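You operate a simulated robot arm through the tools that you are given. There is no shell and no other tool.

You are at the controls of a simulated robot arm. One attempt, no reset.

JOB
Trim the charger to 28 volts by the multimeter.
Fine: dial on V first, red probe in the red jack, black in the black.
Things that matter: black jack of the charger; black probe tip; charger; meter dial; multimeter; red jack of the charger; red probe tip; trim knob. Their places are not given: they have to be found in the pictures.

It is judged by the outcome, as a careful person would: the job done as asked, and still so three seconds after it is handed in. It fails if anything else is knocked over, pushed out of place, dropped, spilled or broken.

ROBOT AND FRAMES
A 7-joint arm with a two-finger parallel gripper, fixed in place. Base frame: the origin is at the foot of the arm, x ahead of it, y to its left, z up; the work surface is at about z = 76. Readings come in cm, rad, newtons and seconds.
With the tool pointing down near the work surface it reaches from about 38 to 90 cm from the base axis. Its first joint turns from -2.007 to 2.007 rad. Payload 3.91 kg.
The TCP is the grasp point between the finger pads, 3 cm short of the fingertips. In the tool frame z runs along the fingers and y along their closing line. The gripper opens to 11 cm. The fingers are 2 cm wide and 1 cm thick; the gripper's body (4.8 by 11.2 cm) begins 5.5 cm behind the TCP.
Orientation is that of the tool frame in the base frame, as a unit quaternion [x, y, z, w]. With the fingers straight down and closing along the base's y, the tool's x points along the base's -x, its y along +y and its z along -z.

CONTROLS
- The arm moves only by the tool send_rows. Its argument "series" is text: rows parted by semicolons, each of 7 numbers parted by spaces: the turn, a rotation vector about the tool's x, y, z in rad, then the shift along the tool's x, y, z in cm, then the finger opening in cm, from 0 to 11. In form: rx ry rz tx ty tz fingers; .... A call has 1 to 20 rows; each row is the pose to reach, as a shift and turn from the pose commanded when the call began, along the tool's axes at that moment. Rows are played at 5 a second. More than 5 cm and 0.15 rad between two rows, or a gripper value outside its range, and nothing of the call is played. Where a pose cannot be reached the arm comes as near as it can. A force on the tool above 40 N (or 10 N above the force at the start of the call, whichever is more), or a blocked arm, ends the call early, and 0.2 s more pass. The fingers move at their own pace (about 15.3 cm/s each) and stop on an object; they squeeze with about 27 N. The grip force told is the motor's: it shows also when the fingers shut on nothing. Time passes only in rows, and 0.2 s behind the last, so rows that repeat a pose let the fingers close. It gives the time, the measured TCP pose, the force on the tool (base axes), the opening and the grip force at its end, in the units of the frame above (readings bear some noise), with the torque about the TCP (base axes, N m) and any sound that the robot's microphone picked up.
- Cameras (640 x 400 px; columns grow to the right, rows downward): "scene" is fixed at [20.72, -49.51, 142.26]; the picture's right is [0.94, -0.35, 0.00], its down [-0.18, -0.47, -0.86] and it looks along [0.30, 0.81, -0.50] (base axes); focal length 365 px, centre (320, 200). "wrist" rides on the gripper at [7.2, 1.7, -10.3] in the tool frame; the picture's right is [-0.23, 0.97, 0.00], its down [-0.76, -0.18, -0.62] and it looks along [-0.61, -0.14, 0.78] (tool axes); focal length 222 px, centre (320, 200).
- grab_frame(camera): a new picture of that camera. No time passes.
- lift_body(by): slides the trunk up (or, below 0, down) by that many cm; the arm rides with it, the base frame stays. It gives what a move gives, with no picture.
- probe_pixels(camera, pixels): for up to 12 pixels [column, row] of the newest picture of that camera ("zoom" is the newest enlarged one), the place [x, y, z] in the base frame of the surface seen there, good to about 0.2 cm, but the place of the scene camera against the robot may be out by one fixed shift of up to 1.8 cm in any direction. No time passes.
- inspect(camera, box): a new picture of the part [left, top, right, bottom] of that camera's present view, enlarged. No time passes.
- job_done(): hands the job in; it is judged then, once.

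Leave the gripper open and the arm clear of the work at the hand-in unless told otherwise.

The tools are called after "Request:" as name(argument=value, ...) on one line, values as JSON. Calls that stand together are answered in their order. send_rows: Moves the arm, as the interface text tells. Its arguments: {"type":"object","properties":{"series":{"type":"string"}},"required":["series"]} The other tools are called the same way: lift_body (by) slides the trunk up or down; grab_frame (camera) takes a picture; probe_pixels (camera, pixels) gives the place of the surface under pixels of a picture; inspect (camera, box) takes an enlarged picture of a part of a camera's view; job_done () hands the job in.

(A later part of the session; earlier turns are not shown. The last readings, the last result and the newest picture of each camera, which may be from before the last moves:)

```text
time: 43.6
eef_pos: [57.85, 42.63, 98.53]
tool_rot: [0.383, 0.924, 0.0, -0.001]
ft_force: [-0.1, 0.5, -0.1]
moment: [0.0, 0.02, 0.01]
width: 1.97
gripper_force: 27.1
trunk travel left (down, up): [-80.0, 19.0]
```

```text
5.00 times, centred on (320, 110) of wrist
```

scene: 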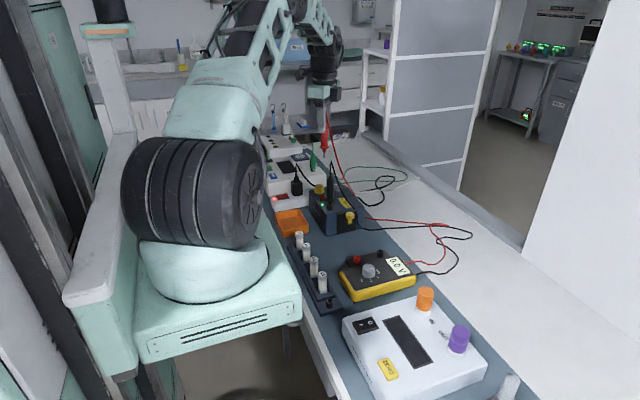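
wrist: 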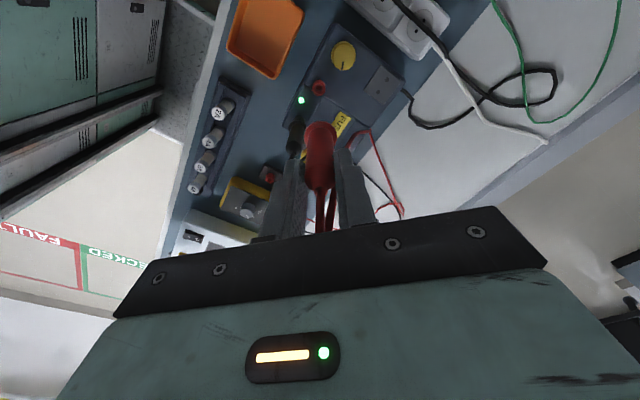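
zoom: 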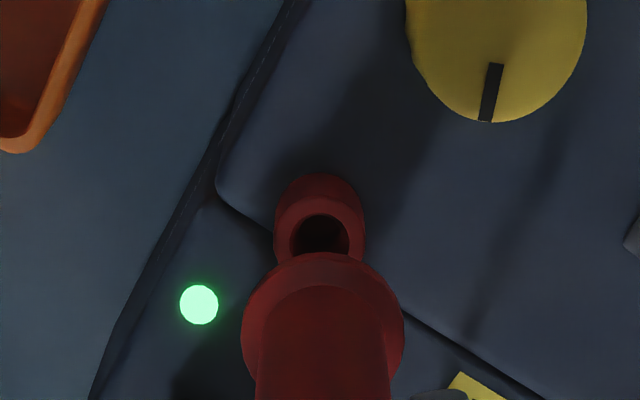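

The tip hangs right over the red jack in the scene zoom: tip at (252, 242), jack mouth at (250, 258). I'll probe flange and jack in the wrist zoom for the residual offset.

Request:
probe_pixels(camera="zoom", pixels=[[245, 335], [402, 330], [320, 256], [270, 282], [376, 282], [252, 310], [397, 310], [248, 355], [403, 345], [285, 380], [360, 380], [320, 340]])

Request:
probe_pixels(camera="zoom", pixels=[[279, 238], [360, 235], [320, 207], [290, 218], [348, 215], [320, 235], [485, 95], [492, 70], [487, 118], [420, 60], [582, 20], [500, 20]])

```text
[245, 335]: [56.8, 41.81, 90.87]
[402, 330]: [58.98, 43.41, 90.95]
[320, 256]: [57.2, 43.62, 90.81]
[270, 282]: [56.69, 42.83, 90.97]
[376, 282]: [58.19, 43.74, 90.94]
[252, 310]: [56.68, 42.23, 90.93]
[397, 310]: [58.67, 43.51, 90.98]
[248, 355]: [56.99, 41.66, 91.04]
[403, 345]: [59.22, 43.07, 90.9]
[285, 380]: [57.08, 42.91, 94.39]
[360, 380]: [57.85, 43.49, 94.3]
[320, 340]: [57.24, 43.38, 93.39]
```

```text
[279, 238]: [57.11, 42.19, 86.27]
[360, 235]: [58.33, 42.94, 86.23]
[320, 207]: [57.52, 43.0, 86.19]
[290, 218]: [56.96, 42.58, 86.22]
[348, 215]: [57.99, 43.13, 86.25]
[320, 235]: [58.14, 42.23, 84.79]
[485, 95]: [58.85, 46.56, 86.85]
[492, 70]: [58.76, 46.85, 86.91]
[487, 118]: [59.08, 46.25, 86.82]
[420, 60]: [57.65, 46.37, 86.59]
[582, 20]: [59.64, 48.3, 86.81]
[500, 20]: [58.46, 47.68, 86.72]
```

The offset is small: base (−0.1, −0.05), or tool (+0.035, −0.106). I'll apply it and descend 1.8 cm slowly into the jack mouth.

Request:
send_rows(series="0 0 0 0.035 -0.106 0 1.2; 0 0 0 0.035 -0.106 0.4 1.2; 0 0 0 0.035 -0.106 0.8 1.2; 0 0 0 0.035 -0.106 1.2 1.2; 0 0 0 0.035 -0.106 1.5 1.2; 0 0 0 0.035 -0.106 1.8 1.2; 0 0 0 0.035 -0.106 1.8 1.2")

Request:
inspect(camera="scene", box=[310, 170, 370, 220])

Request:
inspect(camera="wrist", box=[256, 70, 384, 150])

```text
time: 45.2
eef_pos: [57.67, 42.46, 96.59]
tool_rot: [0.383, 0.924, 0.0, 0.0]
ft_force: [1.5, 2.0, 0.0]
moment: [0.14, -0.1, -0.01]
width: 1.94
gripper_force: 26.7
trunk travel left (down, up): [-80.0, 19.0]
```

```text
8.00 times, centred on (340, 195) of scene
```

zoom: 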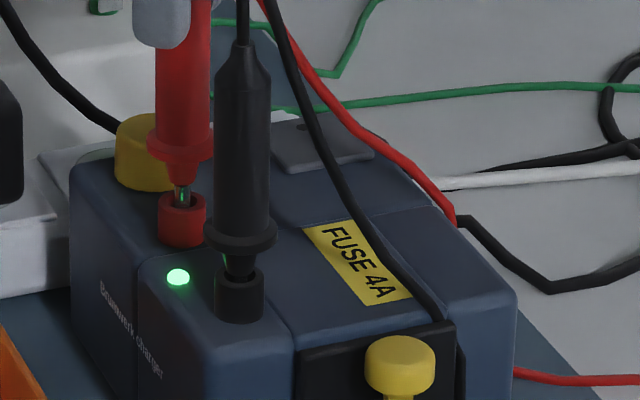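

```text
5.00 times, centred on (320, 110) of wrist
```

zoom: 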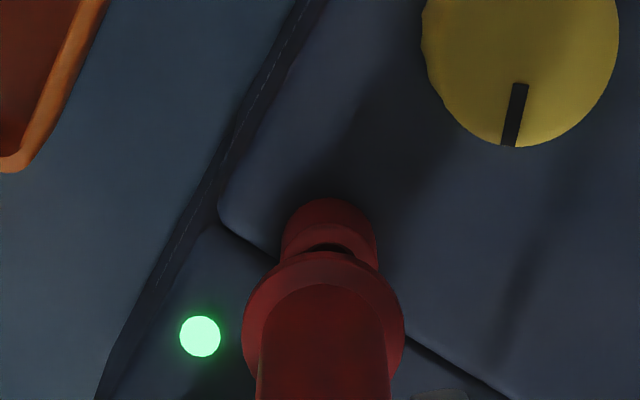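

The tip is in the mouth, with a slight side force of (1.5, 2.0) N. I'll ease toward (+0.06, +0.06) and go on down 0.8 cm in small steps.

Request:
send_rows(series="0 0 0 0 0.085 0 1.2; 0 0 0 0 0.085 0.15 1.2; 0 0 0 0 0.085 0.3 1.2; 0 0 0 0 0.085 0.45 1.2; 0 0 0 0 0.085 0.6 1.2; 0 0 0 0 0.085 0.7 1.2; 0 0 0 0 0.085 0.7 1.2")

Request:
inspect(camera="scene", box=[310, 170, 370, 220])

Request:
inspect(camera="scene", box=[340, 240, 420, 300])

```text
time: 46.8
eef_pos: [57.78, 42.5, 95.83]
tool_rot: [0.383, 0.924, 0.0, -0.001]
ft_force: [0.1, -0.3, 1.8]
moment: [-0.11, 0.04, 0.0]
width: 1.94
gripper_force: 26.9
trunk travel left (down, up): [-80.0, 19.0]
```

```text
8.00 times, centred on (340, 195) of scene
```

zoom: 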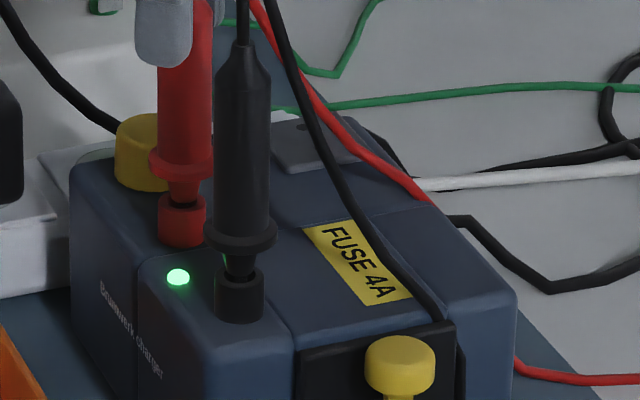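

```text
6.67 times, centred on (380, 270) of scene
```

zoom: 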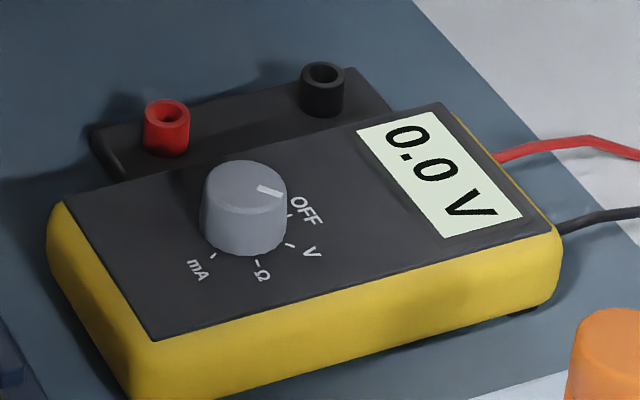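

Still 0.0 V with about 2 N. I'll press down another 0.4 cm in small steps until it seats.

Request:
send_rows(series="0 0 0 0 0 0.12 1.2; 0 0 0 0 0 0.24 1.2; 0 0 0 0 0 0.36 1.2; 0 0 0 0 0 0.45 1.2; 0 0 0 0 0 0.45 1.2")

Request:
inspect(camera="scene", box=[310, 170, 370, 220])

Request:
inspect(camera="scene", box=[340, 240, 420, 300])

```text
time: 48.0
eef_pos: [57.58, 42.55, 95.67]
tool_rot: [0.383, 0.924, 0.002, -0.001]
ft_force: [-0.9, -0.9, 26.1]
moment: [-0.25, 0.22, 0.01]
width: 1.95
gripper_force: 26.6
trunk travel left (down, up): [-80.0, 19.0]
```

```text
8.00 times, centred on (340, 195) of scene
```

zoom: 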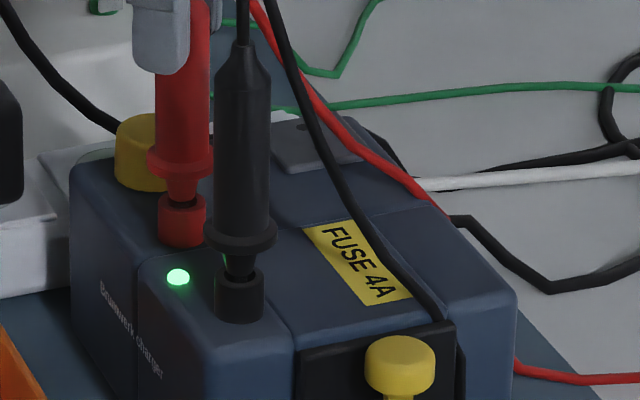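

```text
6.67 times, centred on (380, 270) of scene
```

zoom: 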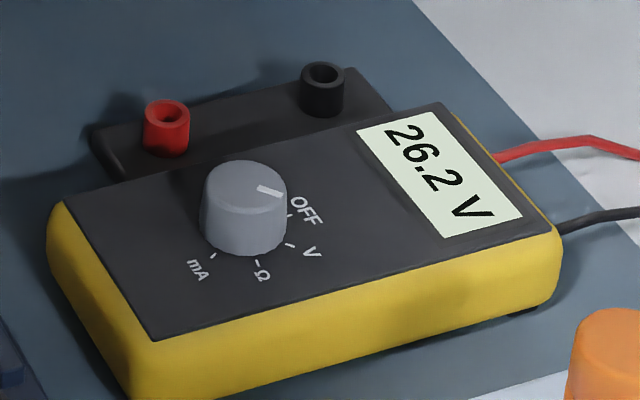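

The meter reads 26.2 V, so both probes make contact. I'll relax, open the fingers to 4 cm and pause, then check that it stays put.

Request:
send_rows(series="0 0 0 0 0 -0.15 1.2; 0 0 0 0 0 -0.25 1.2; 0 0 0 0 0 -0.25 1.9; 0 0 0 0 0 -0.25 2.6; 0 0 0 0 0 -0.25 4; 0 0 0 0 0 -0.25 4; 0 0 0 0 0 -0.25 4")

Request:
inspect(camera="scene", box=[300, 140, 380, 220])

Request:
inspect(camera="scene", box=[340, 240, 420, 300])

Request:
grab_frame(camera="wrist")

```text
time: 49.6
eef_pos: [57.55, 42.61, 95.68]
tool_rot: [0.383, 0.924, 0.001, -0.001]
ft_force: [0.1, 0.1, -0.2]
moment: [0.02, -0.05, 0.0]
width: 4.01
gripper_force: 0.0
trunk travel left (down, up): [-80.0, 19.0]
```

```text
5.00 times, centred on (340, 180) of scene
```

zoom: 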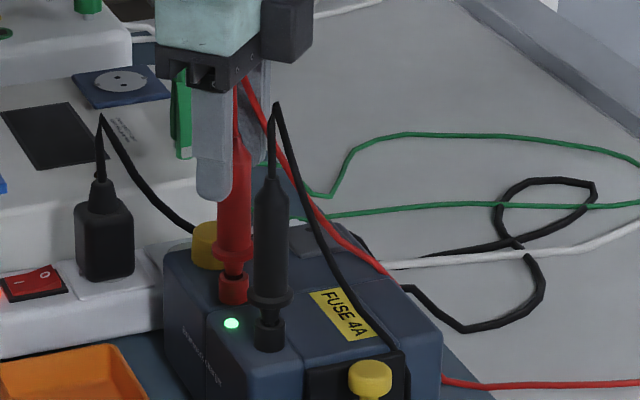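

```text
6.67 times, centred on (380, 270) of scene
```

zoom: 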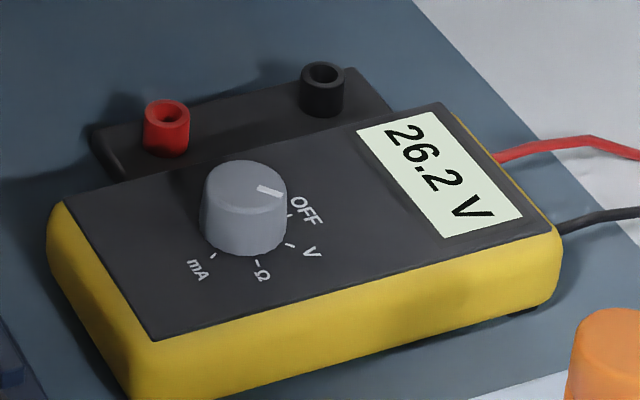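

```text
taken
```

wrist: 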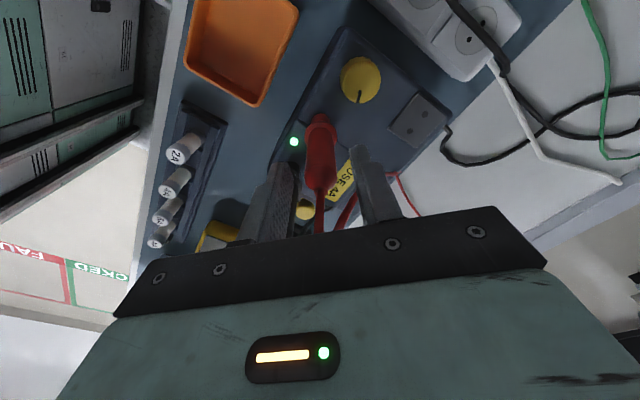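

It still reads 26.2 V and the probe stands. I'll lift straight up slowly, half the way first, and check that the cable slips out between the fingers.

Request:
send_rows(series="0 0 0 0 0 -0.8 4.5; 0 0 0 0 0 -1.6 4.5; 0 0 0 0 0 -2.5 4.5; 0 0 0 0 0 -3.5 4.5; 0 0 0 0 0 -5 4.5; 0 0 0 0 0 -5 4.5")

Request:
inspect(camera="scene", box=[300, 120, 400, 220])

Request:
grab_frame(camera="wrist")

```text
time: 51.0
eef_pos: [57.57, 42.79, 100.74]
tool_rot: [0.383, 0.924, 0.0, -0.001]
ft_force: [0.2, 0.0, -0.6]
moment: [0.01, 0.01, -0.01]
width: 4.51
gripper_force: 0.0
trunk travel left (down, up): [-80.0, 19.0]
```

```text
4.00 times, centred on (350, 170) of scene
```

zoom: 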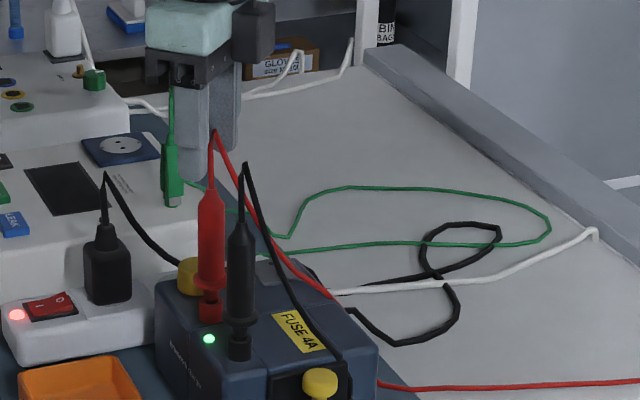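

```text
taken
```

wrist: 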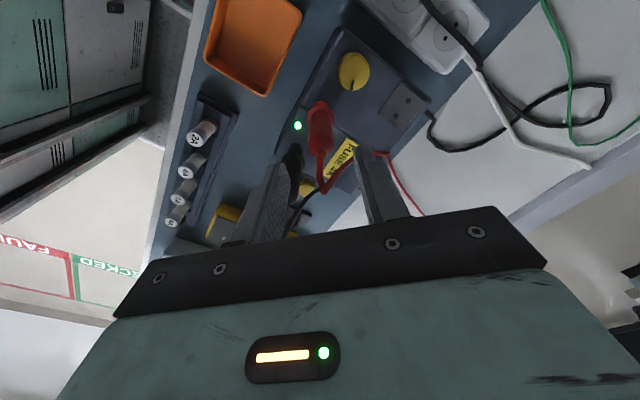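

The cable slid out cleanly. I'll continue up to about z = 108, and measure nearby tall things (green probe, black plug and its cable) before approaching the trim knob.

Request:
send_rows(series="0 0 0 0 0 -2 4.5; 0 0 0 0 0 -4.5 4.5; 0 0 0 0 0 -7 4.5; 0 0 0 0 0 -8.5 4.5; 0 0 0 0 0 -8.5 4.5")

Request:
inspect(camera="scene", box=[340, 240, 420, 300])

Request:
inspect(camera="scene", box=[250, 110, 400, 230])

Request:
grab_frame(camera="wrist")

```text
time: 52.2
eef_pos: [57.74, 42.65, 109.41]
tool_rot: [0.383, 0.924, 0.001, -0.001]
ft_force: [0.4, -0.1, -0.5]
moment: [-0.01, 0.02, 0.03]
width: 4.51
gripper_force: 0.0
trunk travel left (down, up): [-80.0, 19.0]
```

```text
6.67 times, centred on (380, 270) of scene
```

zoom: 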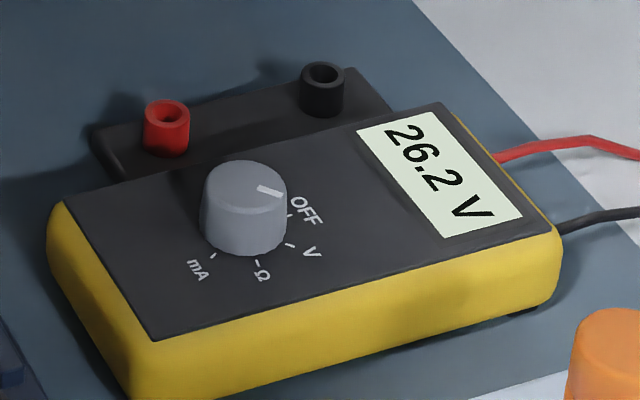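

```text
3.33 times, centred on (325, 170) of scene
```

zoom: 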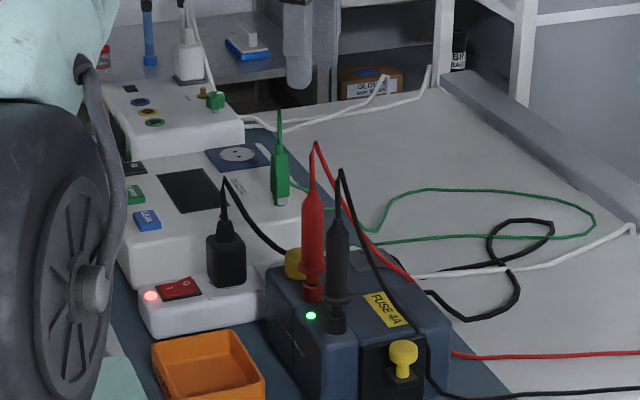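

```text
taken
```

wrist: 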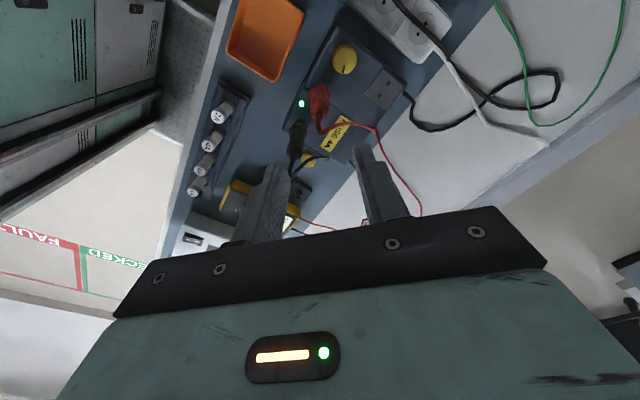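

Request:
inspect(camera="scene", box=[250, 110, 400, 230])

Request:
probe_pixels(camera="zoom", pixels=[[279, 115], [279, 170], [224, 180], [222, 215], [225, 240], [224, 265], [316, 145], [341, 171], [340, 180], [312, 190], [265, 240], [190, 190]])

Request:
probe_pixels(camera="wrist", pixels=[[344, 58], [337, 55], [352, 50], [346, 70], [320, 97], [322, 108], [330, 128], [360, 124], [375, 128], [390, 155], [420, 30], [437, 40]])

```text
3.33 times, centred on (325, 170) of scene
```

zoom: 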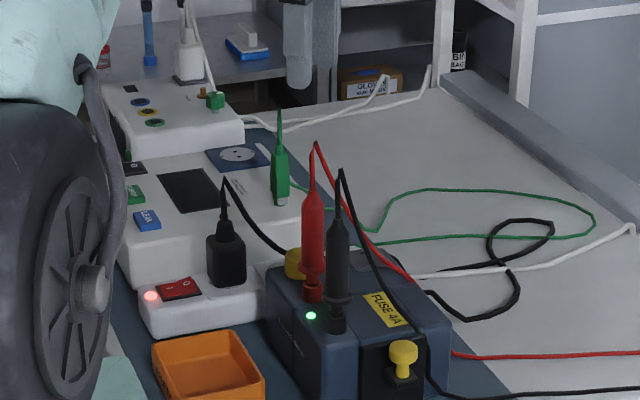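

```text
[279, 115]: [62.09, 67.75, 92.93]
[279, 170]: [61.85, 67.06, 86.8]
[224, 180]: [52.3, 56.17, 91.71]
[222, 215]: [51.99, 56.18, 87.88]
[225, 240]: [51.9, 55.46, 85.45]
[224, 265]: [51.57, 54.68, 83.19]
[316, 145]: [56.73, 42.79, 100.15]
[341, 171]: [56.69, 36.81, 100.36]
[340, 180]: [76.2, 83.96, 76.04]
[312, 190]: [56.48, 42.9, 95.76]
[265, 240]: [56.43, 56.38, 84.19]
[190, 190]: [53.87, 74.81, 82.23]
```

```text
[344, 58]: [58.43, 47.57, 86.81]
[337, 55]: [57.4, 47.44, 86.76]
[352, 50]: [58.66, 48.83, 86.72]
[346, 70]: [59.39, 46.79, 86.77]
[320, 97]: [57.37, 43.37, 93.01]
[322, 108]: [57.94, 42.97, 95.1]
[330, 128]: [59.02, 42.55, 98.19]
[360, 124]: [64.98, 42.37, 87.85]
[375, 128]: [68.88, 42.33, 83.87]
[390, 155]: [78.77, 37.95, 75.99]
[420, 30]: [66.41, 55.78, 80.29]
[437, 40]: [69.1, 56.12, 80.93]
```

Clear heights: plug cable at about 91.7, green probe at about 93 but far away (y ≈ 67), red probe top about 100.2. The trim knob centre fits at (58.5, 47.45) with radius 1.4, and its pointer is at about −65°.

I'll move over the knob at height with the closing line 30° off x (total yaw −60°), so the palm clears the red probe. Then I'll look before descending.

Request:
send_rows(series="0 0 0.08 1 1.3 0 5; 0 0 0.16 2 2.7 0 5; 0 0 0.262 2.86 3.93 0 5; 0 0 0.262 2.86 3.93 3 5; 0 0 0.262 2.86 3.93 5 5; 0 0 0.262 2.86 3.93 5 5")

Request:
grab_frame(camera="wrist")

Request:
inspect(camera="wrist", box=[256, 60, 384, 140])

```text
time: 53.6
eef_pos: [58.41, 47.32, 104.16]
tool_rot: [0.5, 0.866, 0.001, -0.001]
ft_force: [0.3, -0.5, -0.7]
moment: [0.01, -0.01, -0.01]
width: 5.0
gripper_force: 0.1
trunk travel left (down, up): [-80.0, 19.0]
```

```text
taken
```

wrist: 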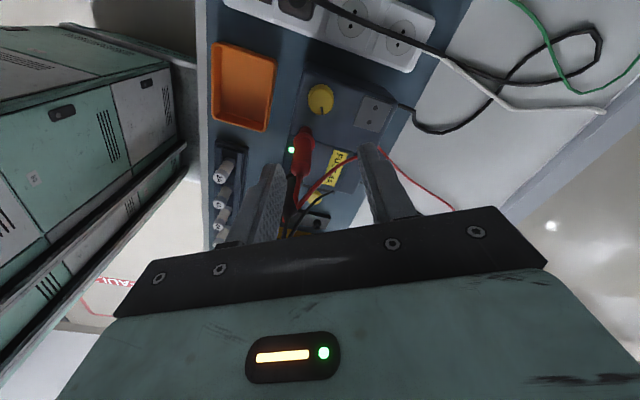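

```text
5.00 times, centred on (320, 100) of wrist
```

zoom: 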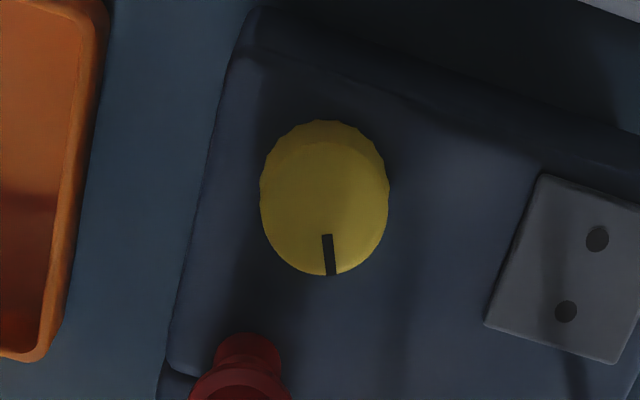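

The knob is in clear view at zoom (325, 200). I'll probe its rim and pointer.

Request:
probe_pixels(camera="zoom", pixels=[[265, 205], [384, 205], [325, 145], [325, 268], [283, 160], [368, 160], [283, 250], [368, 250], [325, 205], [327, 240], [331, 270], [240, 370]])

Request:
inspect(camera="scene", box=[280, 120, 380, 220])

```text
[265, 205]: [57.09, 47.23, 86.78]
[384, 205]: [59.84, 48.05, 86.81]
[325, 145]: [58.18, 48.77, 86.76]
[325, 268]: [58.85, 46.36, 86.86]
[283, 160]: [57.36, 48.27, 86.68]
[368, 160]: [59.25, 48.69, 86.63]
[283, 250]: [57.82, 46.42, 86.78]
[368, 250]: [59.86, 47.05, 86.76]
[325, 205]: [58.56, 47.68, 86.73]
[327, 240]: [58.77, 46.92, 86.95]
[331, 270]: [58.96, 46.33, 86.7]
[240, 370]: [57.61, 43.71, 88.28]
```

```text
4.00 times, centred on (330, 170) of scene
```

zoom: 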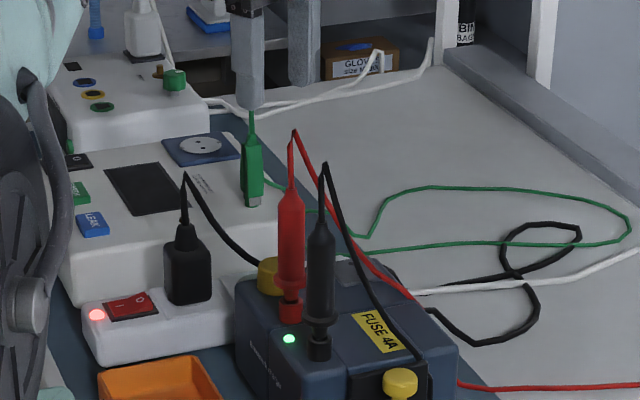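

The knob centre is (58.52, 47.55). I'll correct by tool (+0.14, +0.2) and descend to z ≈ 96 first, then check clearance to the red probe.

Request:
send_rows(series="0 0 0 0.14 0.2 1 5; 0 0 0 0.14 0.2 3 5; 0 0 0 0.14 0.2 5 5; 0 0 0 0.14 0.2 7 5; 0 0 0 0.14 0.2 8 5; 0 0 0 0.14 0.2 8 5")

Request:
inspect(camera="scene", box=[280, 120, 380, 220])

Request:
grab_frame(camera="wrist")

```text
time: 55.0
eef_pos: [58.65, 47.69, 96.19]
tool_rot: [0.5, 0.866, 0.0, -0.001]
ft_force: [0.3, -0.3, -0.4]
moment: [-0.01, -0.01, 0.0]
width: 5.0
gripper_force: 0.0
trunk travel left (down, up): [-80.0, 19.0]
```

```text
4.00 times, centred on (330, 170) of scene
```

zoom: 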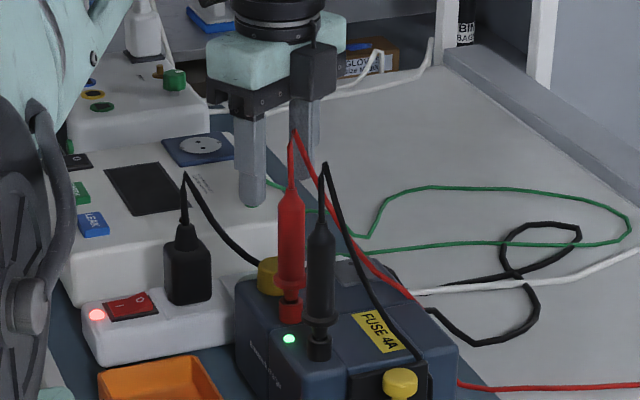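

```text
taken
```

wrist: 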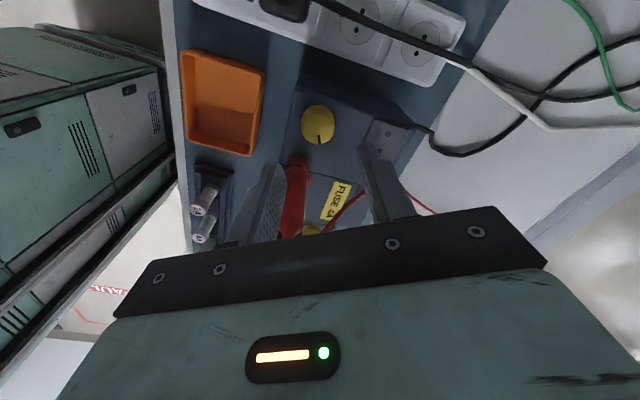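

There's a dark box on the hand's side facing the red probe, at about (313, 70) in the scene zoom. I must know how far it sticks out before descending, so I'll probe it.

Request:
inspect(camera="scene", box=[320, 100, 380, 160])

Request:
inspect(camera="scene", box=[280, 120, 380, 220])

Request:
probe_pixels(camera="zoom", pixels=[[295, 60], [312, 75], [330, 60], [330, 90], [295, 95], [318, 95], [240, 60], [320, 25], [295, 145], [250, 180], [240, 90], [312, 45]])

```text
6.67 times, centred on (350, 130) of scene
```

zoom: 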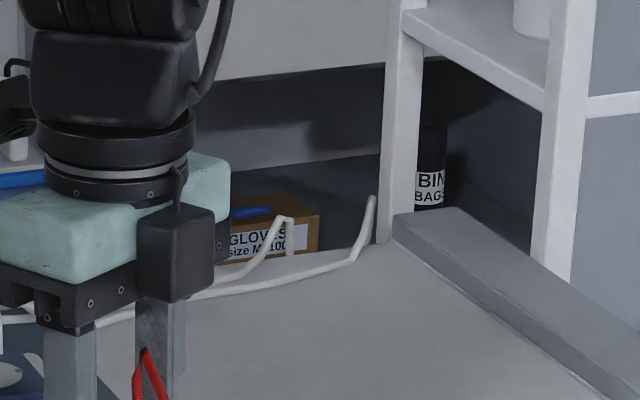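

```text
4.00 times, centred on (330, 170) of scene
```

zoom: 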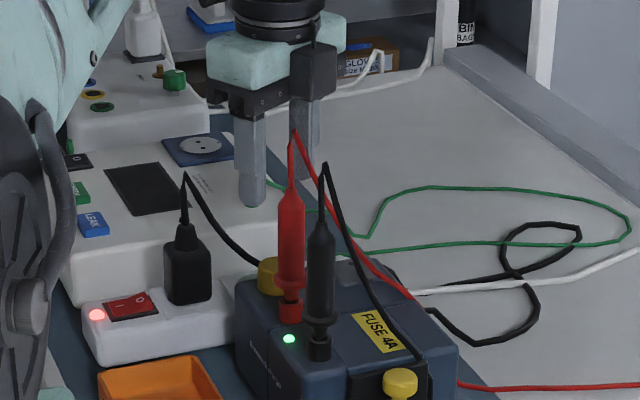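

```text
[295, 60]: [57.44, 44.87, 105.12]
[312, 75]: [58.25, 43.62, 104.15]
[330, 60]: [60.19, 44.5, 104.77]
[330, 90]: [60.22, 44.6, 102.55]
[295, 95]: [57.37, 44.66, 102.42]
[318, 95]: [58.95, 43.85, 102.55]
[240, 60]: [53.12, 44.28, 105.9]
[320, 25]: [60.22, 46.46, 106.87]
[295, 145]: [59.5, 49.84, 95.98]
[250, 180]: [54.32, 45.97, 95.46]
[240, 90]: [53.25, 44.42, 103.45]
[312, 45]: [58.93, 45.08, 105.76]
```

The box sticks out about 4 cm toward the red probe and would nearly touch it if I went straight down and turned. I'll tilt the tool 15° about its closing line, leaning the hand away from the probes toward the camera side. The pads stay vertical and the box gains about 1.6 cm of clearance. I'll tilt here (TCP shifted +0.6 tool x so the pads still meet the knob), then check.

Request:
send_rows(series="0 -0.1 0 0.2 0 0 5; 0 -0.2 0 0.4 0 0 5; 0 -0.262 0 0.6 0 0 5; 0 -0.262 0 0.6 0 0 5; 0 -0.262 0 0.6 0 0 5")

Request:
grab_frame(camera="wrist")

Request:
inspect(camera="scene", box=[280, 110, 380, 210])

Request:
inspect(camera="wrist", box=[256, 80, 384, 160])

```text
time: 56.2
eef_pos: [57.66, 47.34, 96.28]
tool_rot: [0.496, 0.859, -0.066, 0.112]
ft_force: [0.2, -0.3, -0.5]
moment: [0.03, -0.02, -0.01]
width: 5.02
gripper_force: 0.0
out of reach, approached as far as the arm can: row 3, 4, 5
trunk travel left (down, up): [-80.0, 19.0]
```

```text
taken
```

wrist: 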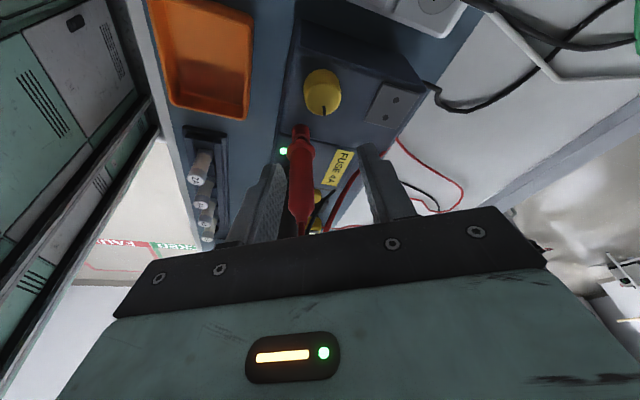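

```text
4.00 times, centred on (330, 160) of scene
```

zoom: 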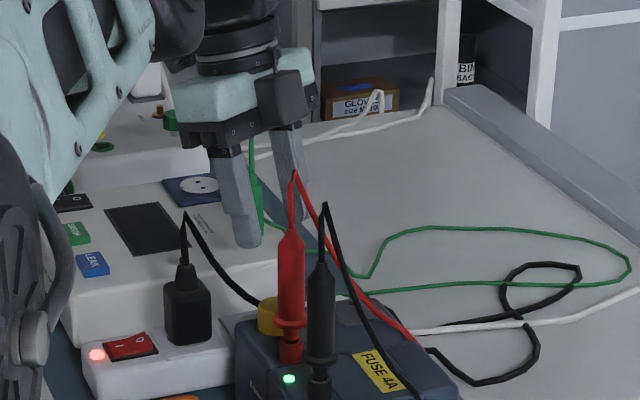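

```text
5.00 times, centred on (320, 120) of wrist
```

zoom: 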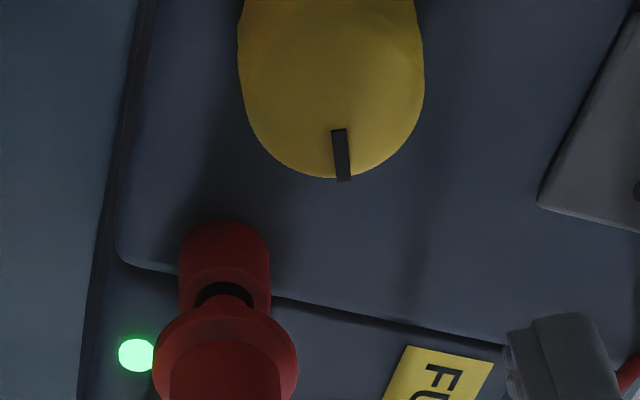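

The arm couldn't fully reach the 15° tilt (rows 3–5 clipped); up to about 11° was fine. I'll back off to about 0.17 rad of tilt, which still leaves nearly 1 cm of clearance for the box, and read where the hand ends up.

Request:
send_rows(series="0 0.092 0 -0.2 0 0.05 5; 0 0.092 0 -0.2 0 0.05 5; 0 0.092 0 -0.2 0 0.05 5")

Request:
grab_frame(camera="wrist")

```text
time: 57.0
eef_pos: [57.92, 47.15, 96.41]
tool_rot: [0.497, 0.864, -0.042, 0.072]
ft_force: [-0.6, -0.3, -0.4]
moment: [-0.02, 0.02, -0.01]
width: 5.01
gripper_force: 0.0
trunk travel left (down, up): [-80.0, 19.0]
```

```text
taken
```

wrist: 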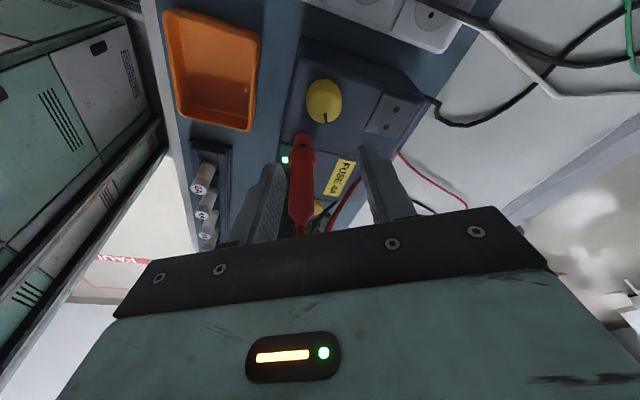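

The pose clipped to what was achieved, so I'm now at about (57.85, 47.16) with 0.17 rad tilt. I'll shift back over the knob by base (+0.47, +0.73), which is tool (+0.36, +0.77, −0.06), and descend a first 3 cm vertically.

Request:
send_rows(series="0 0 0 0.36 0.77 -0.06 5; 0 0 0 0.61 0.77 1.42 5; 0 0 0 0.87 0.77 2.9 5; 0 0 0 0.87 0.77 2.9 5; 0 0 0 0.87 0.77 2.9 5")

Request:
grab_frame(camera="wrist")

Request:
inspect(camera="scene", box=[280, 110, 380, 210])

```text
time: 58.2
eef_pos: [58.23, 47.78, 93.45]
tool_rot: [0.498, 0.863, -0.041, 0.073]
ft_force: [0.5, 0.3, 1.0]
moment: [-0.01, -0.03, 0.0]
width: 5.02
gripper_force: 0.1
trunk travel left (down, up): [-80.0, 19.0]
```

```text
taken
```

wrist: 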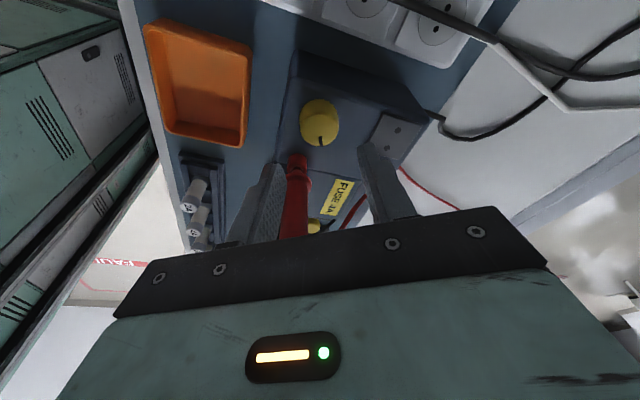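

```text
4.00 times, centred on (330, 160) of scene
```

zoom: 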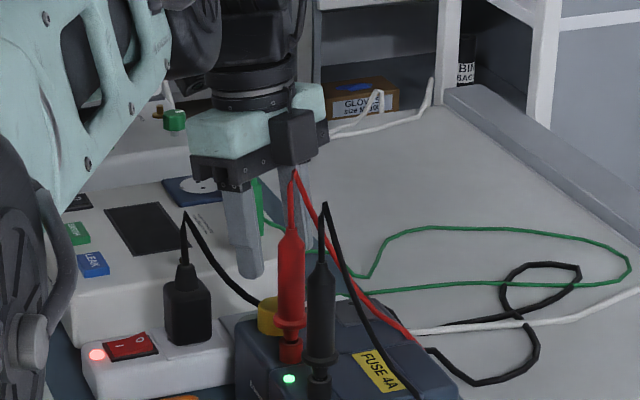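

No reach problem here. I'll check the distance between the dark box and the red probe top in scene coordinates, and also how low the forearm at left is.

Request:
probe_pixels(camera="zoom", pixels=[[280, 155], [292, 160], [312, 150], [293, 140], [275, 140], [315, 125], [296, 172], [296, 185], [292, 215], [85, 165], [150, 90], [292, 240]])

Request:
inspect(camera="scene", box=[325, 125, 375, 175])

```text
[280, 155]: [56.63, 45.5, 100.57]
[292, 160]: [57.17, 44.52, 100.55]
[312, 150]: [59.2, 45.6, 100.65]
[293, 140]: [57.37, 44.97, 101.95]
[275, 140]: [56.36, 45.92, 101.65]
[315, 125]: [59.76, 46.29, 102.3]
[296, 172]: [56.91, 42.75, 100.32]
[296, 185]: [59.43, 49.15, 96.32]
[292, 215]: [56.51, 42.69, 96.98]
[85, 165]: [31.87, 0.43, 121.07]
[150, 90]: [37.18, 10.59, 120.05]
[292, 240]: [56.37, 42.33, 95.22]
```

```text
8.00 times, centred on (350, 150) of scene
```

zoom: 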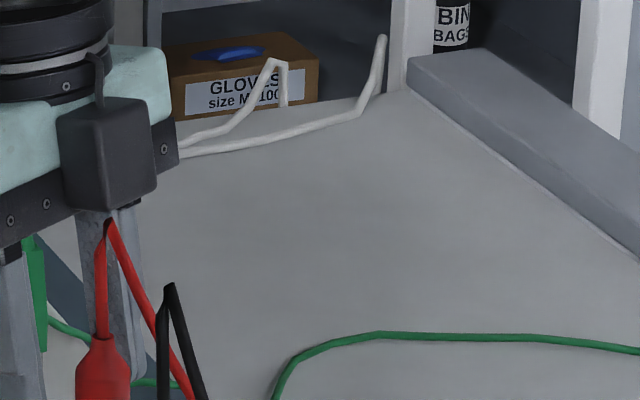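

The gap from the box to the red probe is about 1.75 cm, which is safe. The forearm is at z ≈ 120. I'll continue vertically down to TCP z ≈ 88.3, with fingers open 5.

Request:
send_rows(series="0 0 0 0.2 0.08 1.0 5; 0 0 0 0.37 0.08 2.0 5; 0 0 0 0.54 0.08 3.0 5; 0 0 0 0.71 0.08 4.0 5; 0 0 0 0.82 0.08 4.7 5; 0 0 0 0.89 0.08 5.05 5; 0 0 0 0.89 0.08 5.05 5")

Request:
grab_frame(camera="wrist")

Request:
inspect(camera="scene", box=[280, 120, 380, 220])

Request:
inspect(camera="scene", box=[340, 240, 420, 300])

```text
time: 59.8
eef_pos: [57.73, 47.28, 88.29]
tool_rot: [0.498, 0.863, -0.042, 0.072]
ft_force: [-0.5, 0.3, -0.6]
moment: [0.01, 0.0, 0.0]
width: 5.03
gripper_force: 0.0
out of reach, approached as far as the arm can: row 4, 5, 6, 7
trunk travel left (down, up): [-80.0, 19.0]
```

```text
taken
```

wrist: 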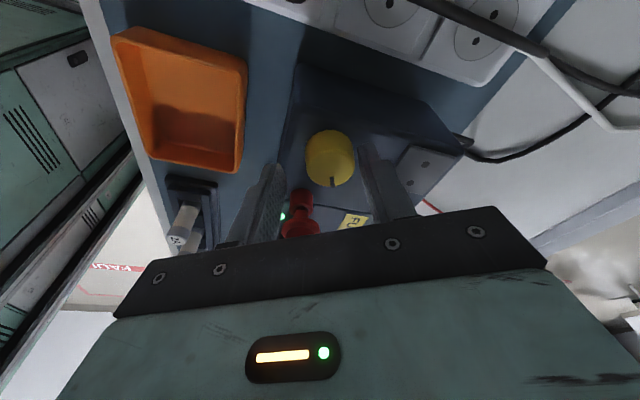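

```text
4.00 times, centred on (330, 170) of scene
```

zoom: 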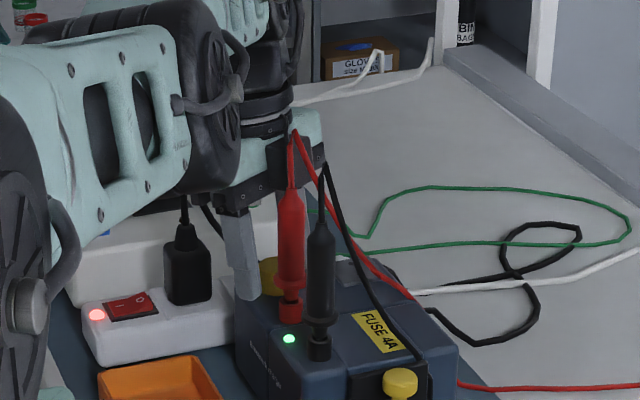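

```text
6.67 times, centred on (380, 270) of scene
```

zoom: 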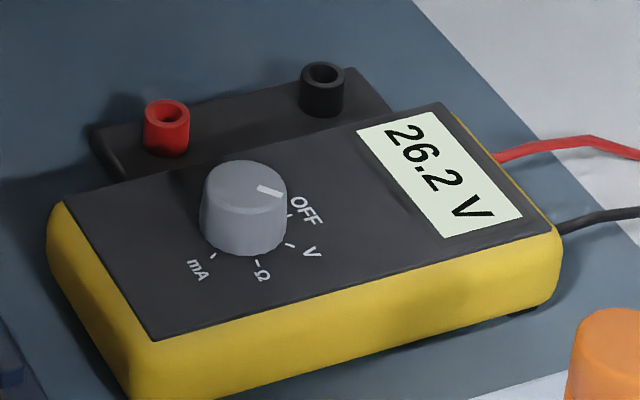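

The arm clipped again (rows 4–7) and ended about 0.6 cm short of the knob axis. I'll check where the forearm and elbow now are before changing anything.

Request:
grab_frame(camera="scene")

Request:
probe_pixels(camera="scene", pixels=[[335, 160], [325, 150], [310, 165], [300, 160], [290, 165], [300, 140], [330, 135], [345, 140], [340, 170], [346, 155], [305, 175], [320, 168]])

```text
taken
```

scene: 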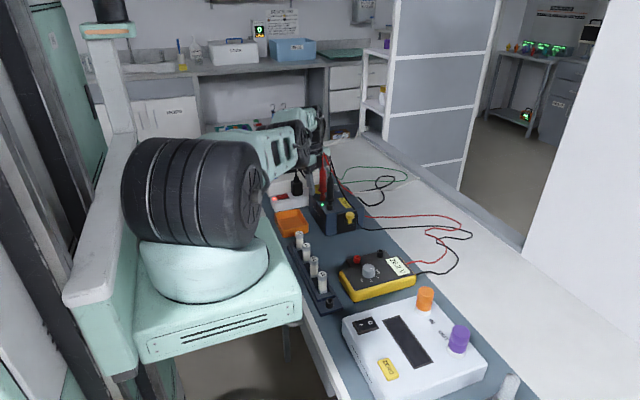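

```text
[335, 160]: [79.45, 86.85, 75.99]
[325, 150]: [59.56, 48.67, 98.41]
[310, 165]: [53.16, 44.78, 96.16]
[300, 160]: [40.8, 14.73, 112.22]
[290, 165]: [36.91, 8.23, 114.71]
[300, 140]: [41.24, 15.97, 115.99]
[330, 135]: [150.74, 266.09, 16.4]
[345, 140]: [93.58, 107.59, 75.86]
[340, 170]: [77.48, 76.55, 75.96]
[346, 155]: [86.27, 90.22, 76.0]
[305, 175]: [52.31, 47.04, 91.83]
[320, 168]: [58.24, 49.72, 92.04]
```

The arm is stretched almost straight and horizontal, so the wrist is near its limit. Raising the trunk will let the forearm slope down and give the wrist more room. The arm rides up vertically with it, which is also a safe retreat from the knob. I'll raise by 10 cm.

Request:
lift_body(by=10)

Request:
grab_frame(camera="scene")

Request:
grab_frame(camera="wrist")

```text
time: 61.1
eef_pos: [57.89, 47.2, 98.4]
tool_rot: [0.498, 0.863, -0.042, 0.073]
ft_force: [-0.1, 0.1, 0.4]
moment: [-0.01, -0.02, 0.01]
width: 5.02
gripper_force: 0.1
trunk travel left (down, up): [-90.0, 9.0]
```

```text
taken
```

scene: 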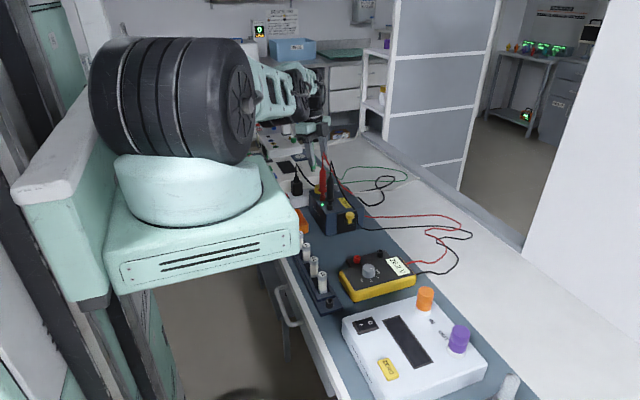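

```text
taken
```

wrist: 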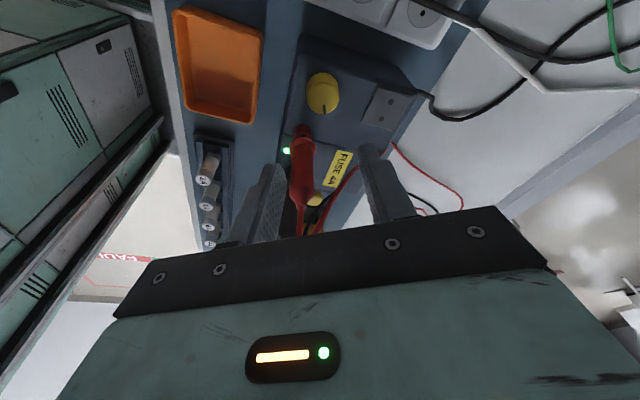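

Now at z = 98.4, with the probes untouched. I'll correct over the knob again (tool +0.375, +0.72, −0.065) and descend 5 cm to see if reach holds.

Request:
send_rows(series="0 0 0 0.375 0.72 -0.065 5; 0 0 0 0.54 0.72 0.92 5; 0 0 0 0.71 0.72 1.9 5; 0 0 0 0.88 0.72 2.9 5; 0 0 0 1.05 0.72 3.88 5; 0 0 0 1.22 0.72 4.86 5; 0 0 0 1.22 0.72 4.86 5")

Request:
grab_frame(camera="scene")

```text
time: 62.7
eef_pos: [57.48, 46.39, 93.91]
tool_rot: [0.498, 0.863, -0.042, 0.073]
ft_force: [-0.4, 1.0, -0.5]
moment: [0.0, -0.03, 0.0]
width: 5.01
gripper_force: 0.0
out of reach, approached as far as the arm can: row 1, 2, 3, 4, 5, 6, 7
trunk travel left (down, up): [-90.0, 9.0]
```

```text
taken
```

scene: 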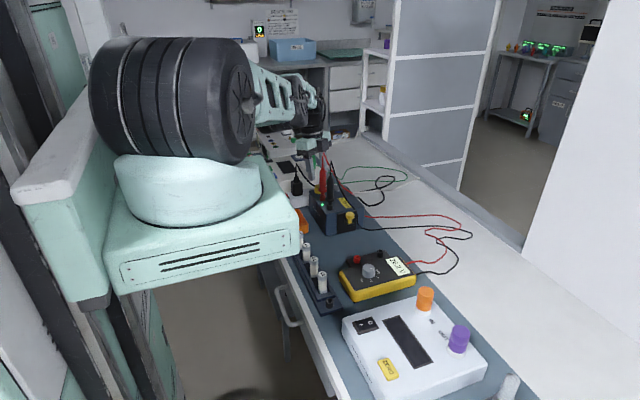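

Raising made it worse, so the limit is how far down the hand is relative to the trunk; lowering the trunk should help. First I'll take the hand straight up about 14 cm (with +y to regain clearance from the red probe), and probe the carriage's position relative to the table edge.

Request:
send_rows(series="0 0 0 -0.17 0.3 -1 5; 0 0 0 -0.5 0.5 -3 5; 0 0 0 -0.85 0.6 -5 5; 0 0 0 -1.2 0.6 -7.5 5; 0 0 0 -1.6 0.6 -10 5; 0 0 0 -2.0 0.6 -12 5; 0 0 0 -2.37 0.6 -13.8 5; 0 0 0 -2.37 0.6 -13.8 5")

Request:
grab_frame(camera="scene")

Request:
probe_pixels(camera="scene", pixels=[[296, 225], [290, 260], [120, 290], [115, 240], [255, 185], [200, 200], [300, 275], [280, 262], [330, 350], [290, 215], [230, 170], [310, 300]])

```text
time: 64.5
eef_pos: [57.86, 46.78, 107.87]
tool_rot: [0.498, 0.863, -0.042, 0.074]
ft_force: [-0.6, 0.6, -0.6]
moment: [0.0, -0.01, -0.01]
width: 4.99
gripper_force: 0.1
trunk travel left (down, up): [-90.0, 9.0]
```

```text
taken
```

scene: 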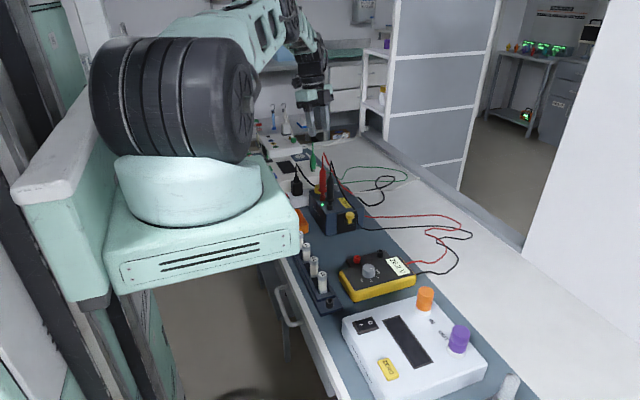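

```text
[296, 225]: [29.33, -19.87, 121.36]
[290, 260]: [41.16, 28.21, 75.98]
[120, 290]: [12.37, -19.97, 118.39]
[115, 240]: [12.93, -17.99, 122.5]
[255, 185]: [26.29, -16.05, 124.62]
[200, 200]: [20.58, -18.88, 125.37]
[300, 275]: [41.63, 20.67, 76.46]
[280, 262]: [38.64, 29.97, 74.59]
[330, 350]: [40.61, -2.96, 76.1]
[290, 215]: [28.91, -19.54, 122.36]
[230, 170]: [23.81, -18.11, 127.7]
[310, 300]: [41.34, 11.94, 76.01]
```

The carriage sits at x ≤ 31 and the table edge at about 41, so the trunk can be lowered freely. I'll lower the trunk 9 cm (hand to z ≈ 99), still above the red probe top for the box.

Request:
lift_body(by=-9)

Request:
send_rows(series="0 0 0 0.72 0.94 -0.12 5; 0 0 0 0.4 0.94 -2 5; 0 0 0 -0.1 0.94 -5 5; 0 0 0 -0.6 0.94 -8 5; 0 0 0 -1.1 0.94 -11 5; 0 0 0 -1.1 0.94 -11 5")

```text
time: 65.8
eef_pos: [58.04, 46.8, 98.71]
tool_rot: [0.498, 0.863, -0.042, 0.073]
ft_force: [-0.6, -0.2, -0.1]
moment: [-0.02, -0.04, 0.02]
width: 5.0
gripper_force: 0.1
trunk travel left (down, up): [-81.0, 18.0]
```

```text
time: 67.2
eef_pos: [58.7, 47.69, 109.92]
tool_rot: [0.498, 0.863, -0.042, 0.073]
ft_force: [0.7, -0.8, -0.2]
moment: [0.0, 0.0, 0.02]
width: 4.99
gripper_force: 0.0
trunk travel left (down, up): [-81.0, 18.0]
```

All reachable. Now at (58.7, 47.7, 109.9); I'll lower the trunk another 11 cm, bringing the hand to z ≈ 99.

Request:
lift_body(by=-11)

Request:
grab_frame(camera="scene")

Request:
grab_frame(camera="wrist")

Request:
inspect(camera="wrist", box=[256, 60, 384, 140])

```text
time: 68.6
eef_pos: [58.61, 47.66, 98.99]
tool_rot: [0.499, 0.863, -0.043, 0.073]
ft_force: [-0.3, 1.1, -0.2]
moment: [-0.03, -0.03, -0.01]
width: 5.02
gripper_force: 0.1
trunk travel left (down, up): [-70.0, 29.0]
```

```text
taken
```

scene: 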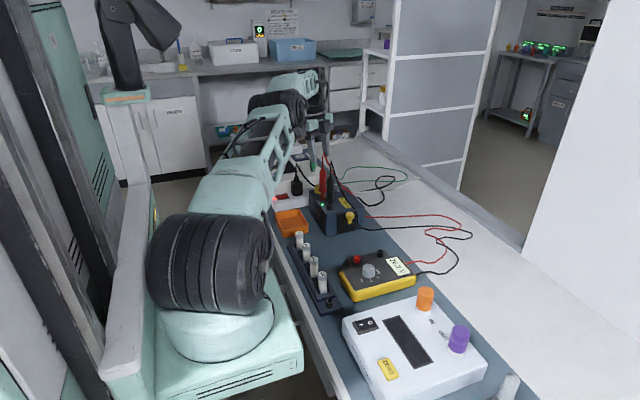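

```text
taken
```

wrist: 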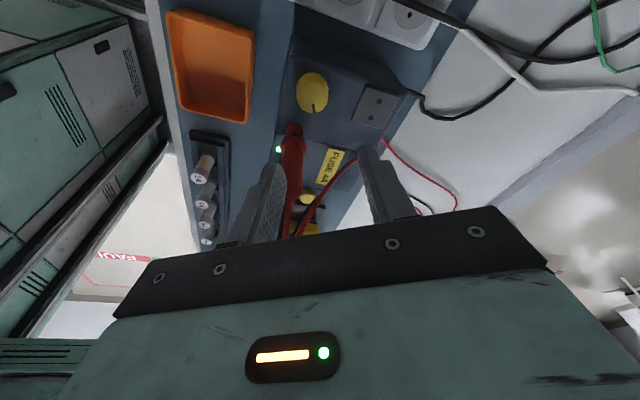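

```text
5.00 times, centred on (320, 100) of wrist
```

zoom: 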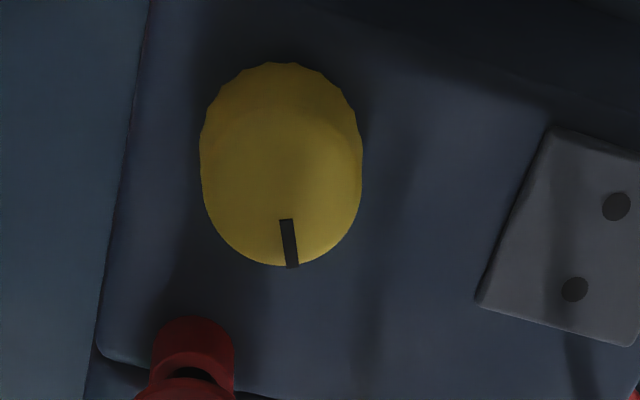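

The arm is now comfortably bent. I'll measure the knob rim again from this view.

Request:
probe_pixels(camera="zoom", pixels=[[204, 185], [360, 175], [280, 100], [283, 264], [225, 120], [340, 120], [225, 235], [340, 230], [280, 180], [287, 225], [292, 264], [590, 250]])

```text
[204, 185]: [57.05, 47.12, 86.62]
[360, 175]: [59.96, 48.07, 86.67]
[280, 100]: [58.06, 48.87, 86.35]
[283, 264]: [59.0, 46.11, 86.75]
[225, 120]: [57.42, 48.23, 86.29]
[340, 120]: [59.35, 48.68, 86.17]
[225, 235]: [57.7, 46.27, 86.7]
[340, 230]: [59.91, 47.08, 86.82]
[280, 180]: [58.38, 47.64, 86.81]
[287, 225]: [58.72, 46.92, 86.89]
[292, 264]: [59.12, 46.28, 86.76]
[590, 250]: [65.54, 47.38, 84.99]
```

Knob centre (58.55, 47.55). I'll correct by tool (+0.325, −0.13, −0.056) and descend vertically 8 cm to z ≈ 91, then check.

Request:
send_rows(series="0 0 0 0.325 -0.13 -0.056 5; 0 0 0 0.66 -0.13 1.9 5; 0 0 0 1.0 -0.13 3.9 5; 0 0 0 1.34 -0.13 5.85 5; 0 0 0 1.51 -0.13 6.85 5; 0 0 0 1.68 -0.13 7.83 5; 0 0 0 1.68 -0.13 7.83 5; 0 0 0 1.68 -0.13 7.83 5")

Request:
grab_frame(camera="wrist")

Request:
inspect(camera="scene", box=[280, 120, 380, 220])

```text
time: 70.4
eef_pos: [58.3, 48.16, 91.01]
tool_rot: [0.498, 0.863, -0.042, 0.073]
ft_force: [-0.1, -0.1, -1.0]
moment: [0.01, 0.01, 0.01]
width: 5.0
gripper_force: 0.1
trunk travel left (down, up): [-70.0, 29.0]
```

```text
taken
```

wrist: 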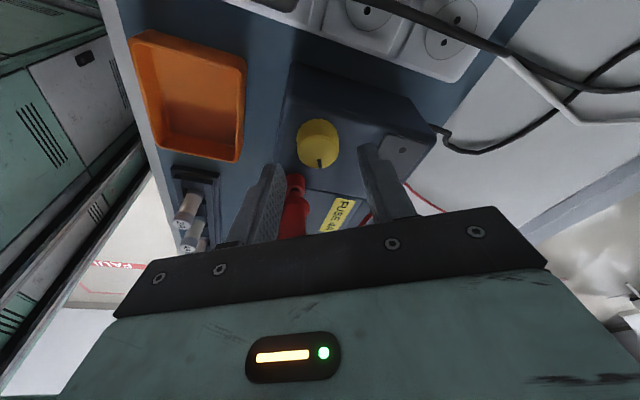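

```text
4.00 times, centred on (330, 170) of scene
```

zoom: 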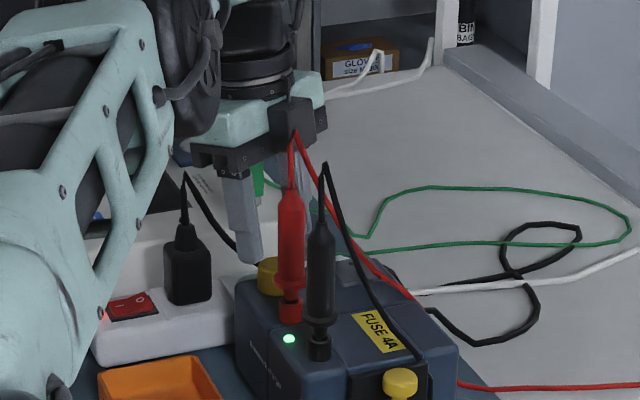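

No reach issue now. I'll probe the forearm's lower edge for height, and the dark box relative to the red probe.

Request:
probe_pixels(camera="zoom", pixels=[[60, 300], [90, 330], [60, 370], [120, 240], [165, 130], [190, 110], [205, 120], [290, 135], [278, 120], [310, 130], [293, 150], [292, 190]])

```text
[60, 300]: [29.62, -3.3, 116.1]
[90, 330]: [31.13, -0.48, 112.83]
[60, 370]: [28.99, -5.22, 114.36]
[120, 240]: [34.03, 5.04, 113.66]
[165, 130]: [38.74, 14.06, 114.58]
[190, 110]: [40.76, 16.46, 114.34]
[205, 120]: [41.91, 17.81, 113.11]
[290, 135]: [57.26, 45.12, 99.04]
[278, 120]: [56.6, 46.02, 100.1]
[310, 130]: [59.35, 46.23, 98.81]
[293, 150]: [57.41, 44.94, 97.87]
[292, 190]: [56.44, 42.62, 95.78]
```

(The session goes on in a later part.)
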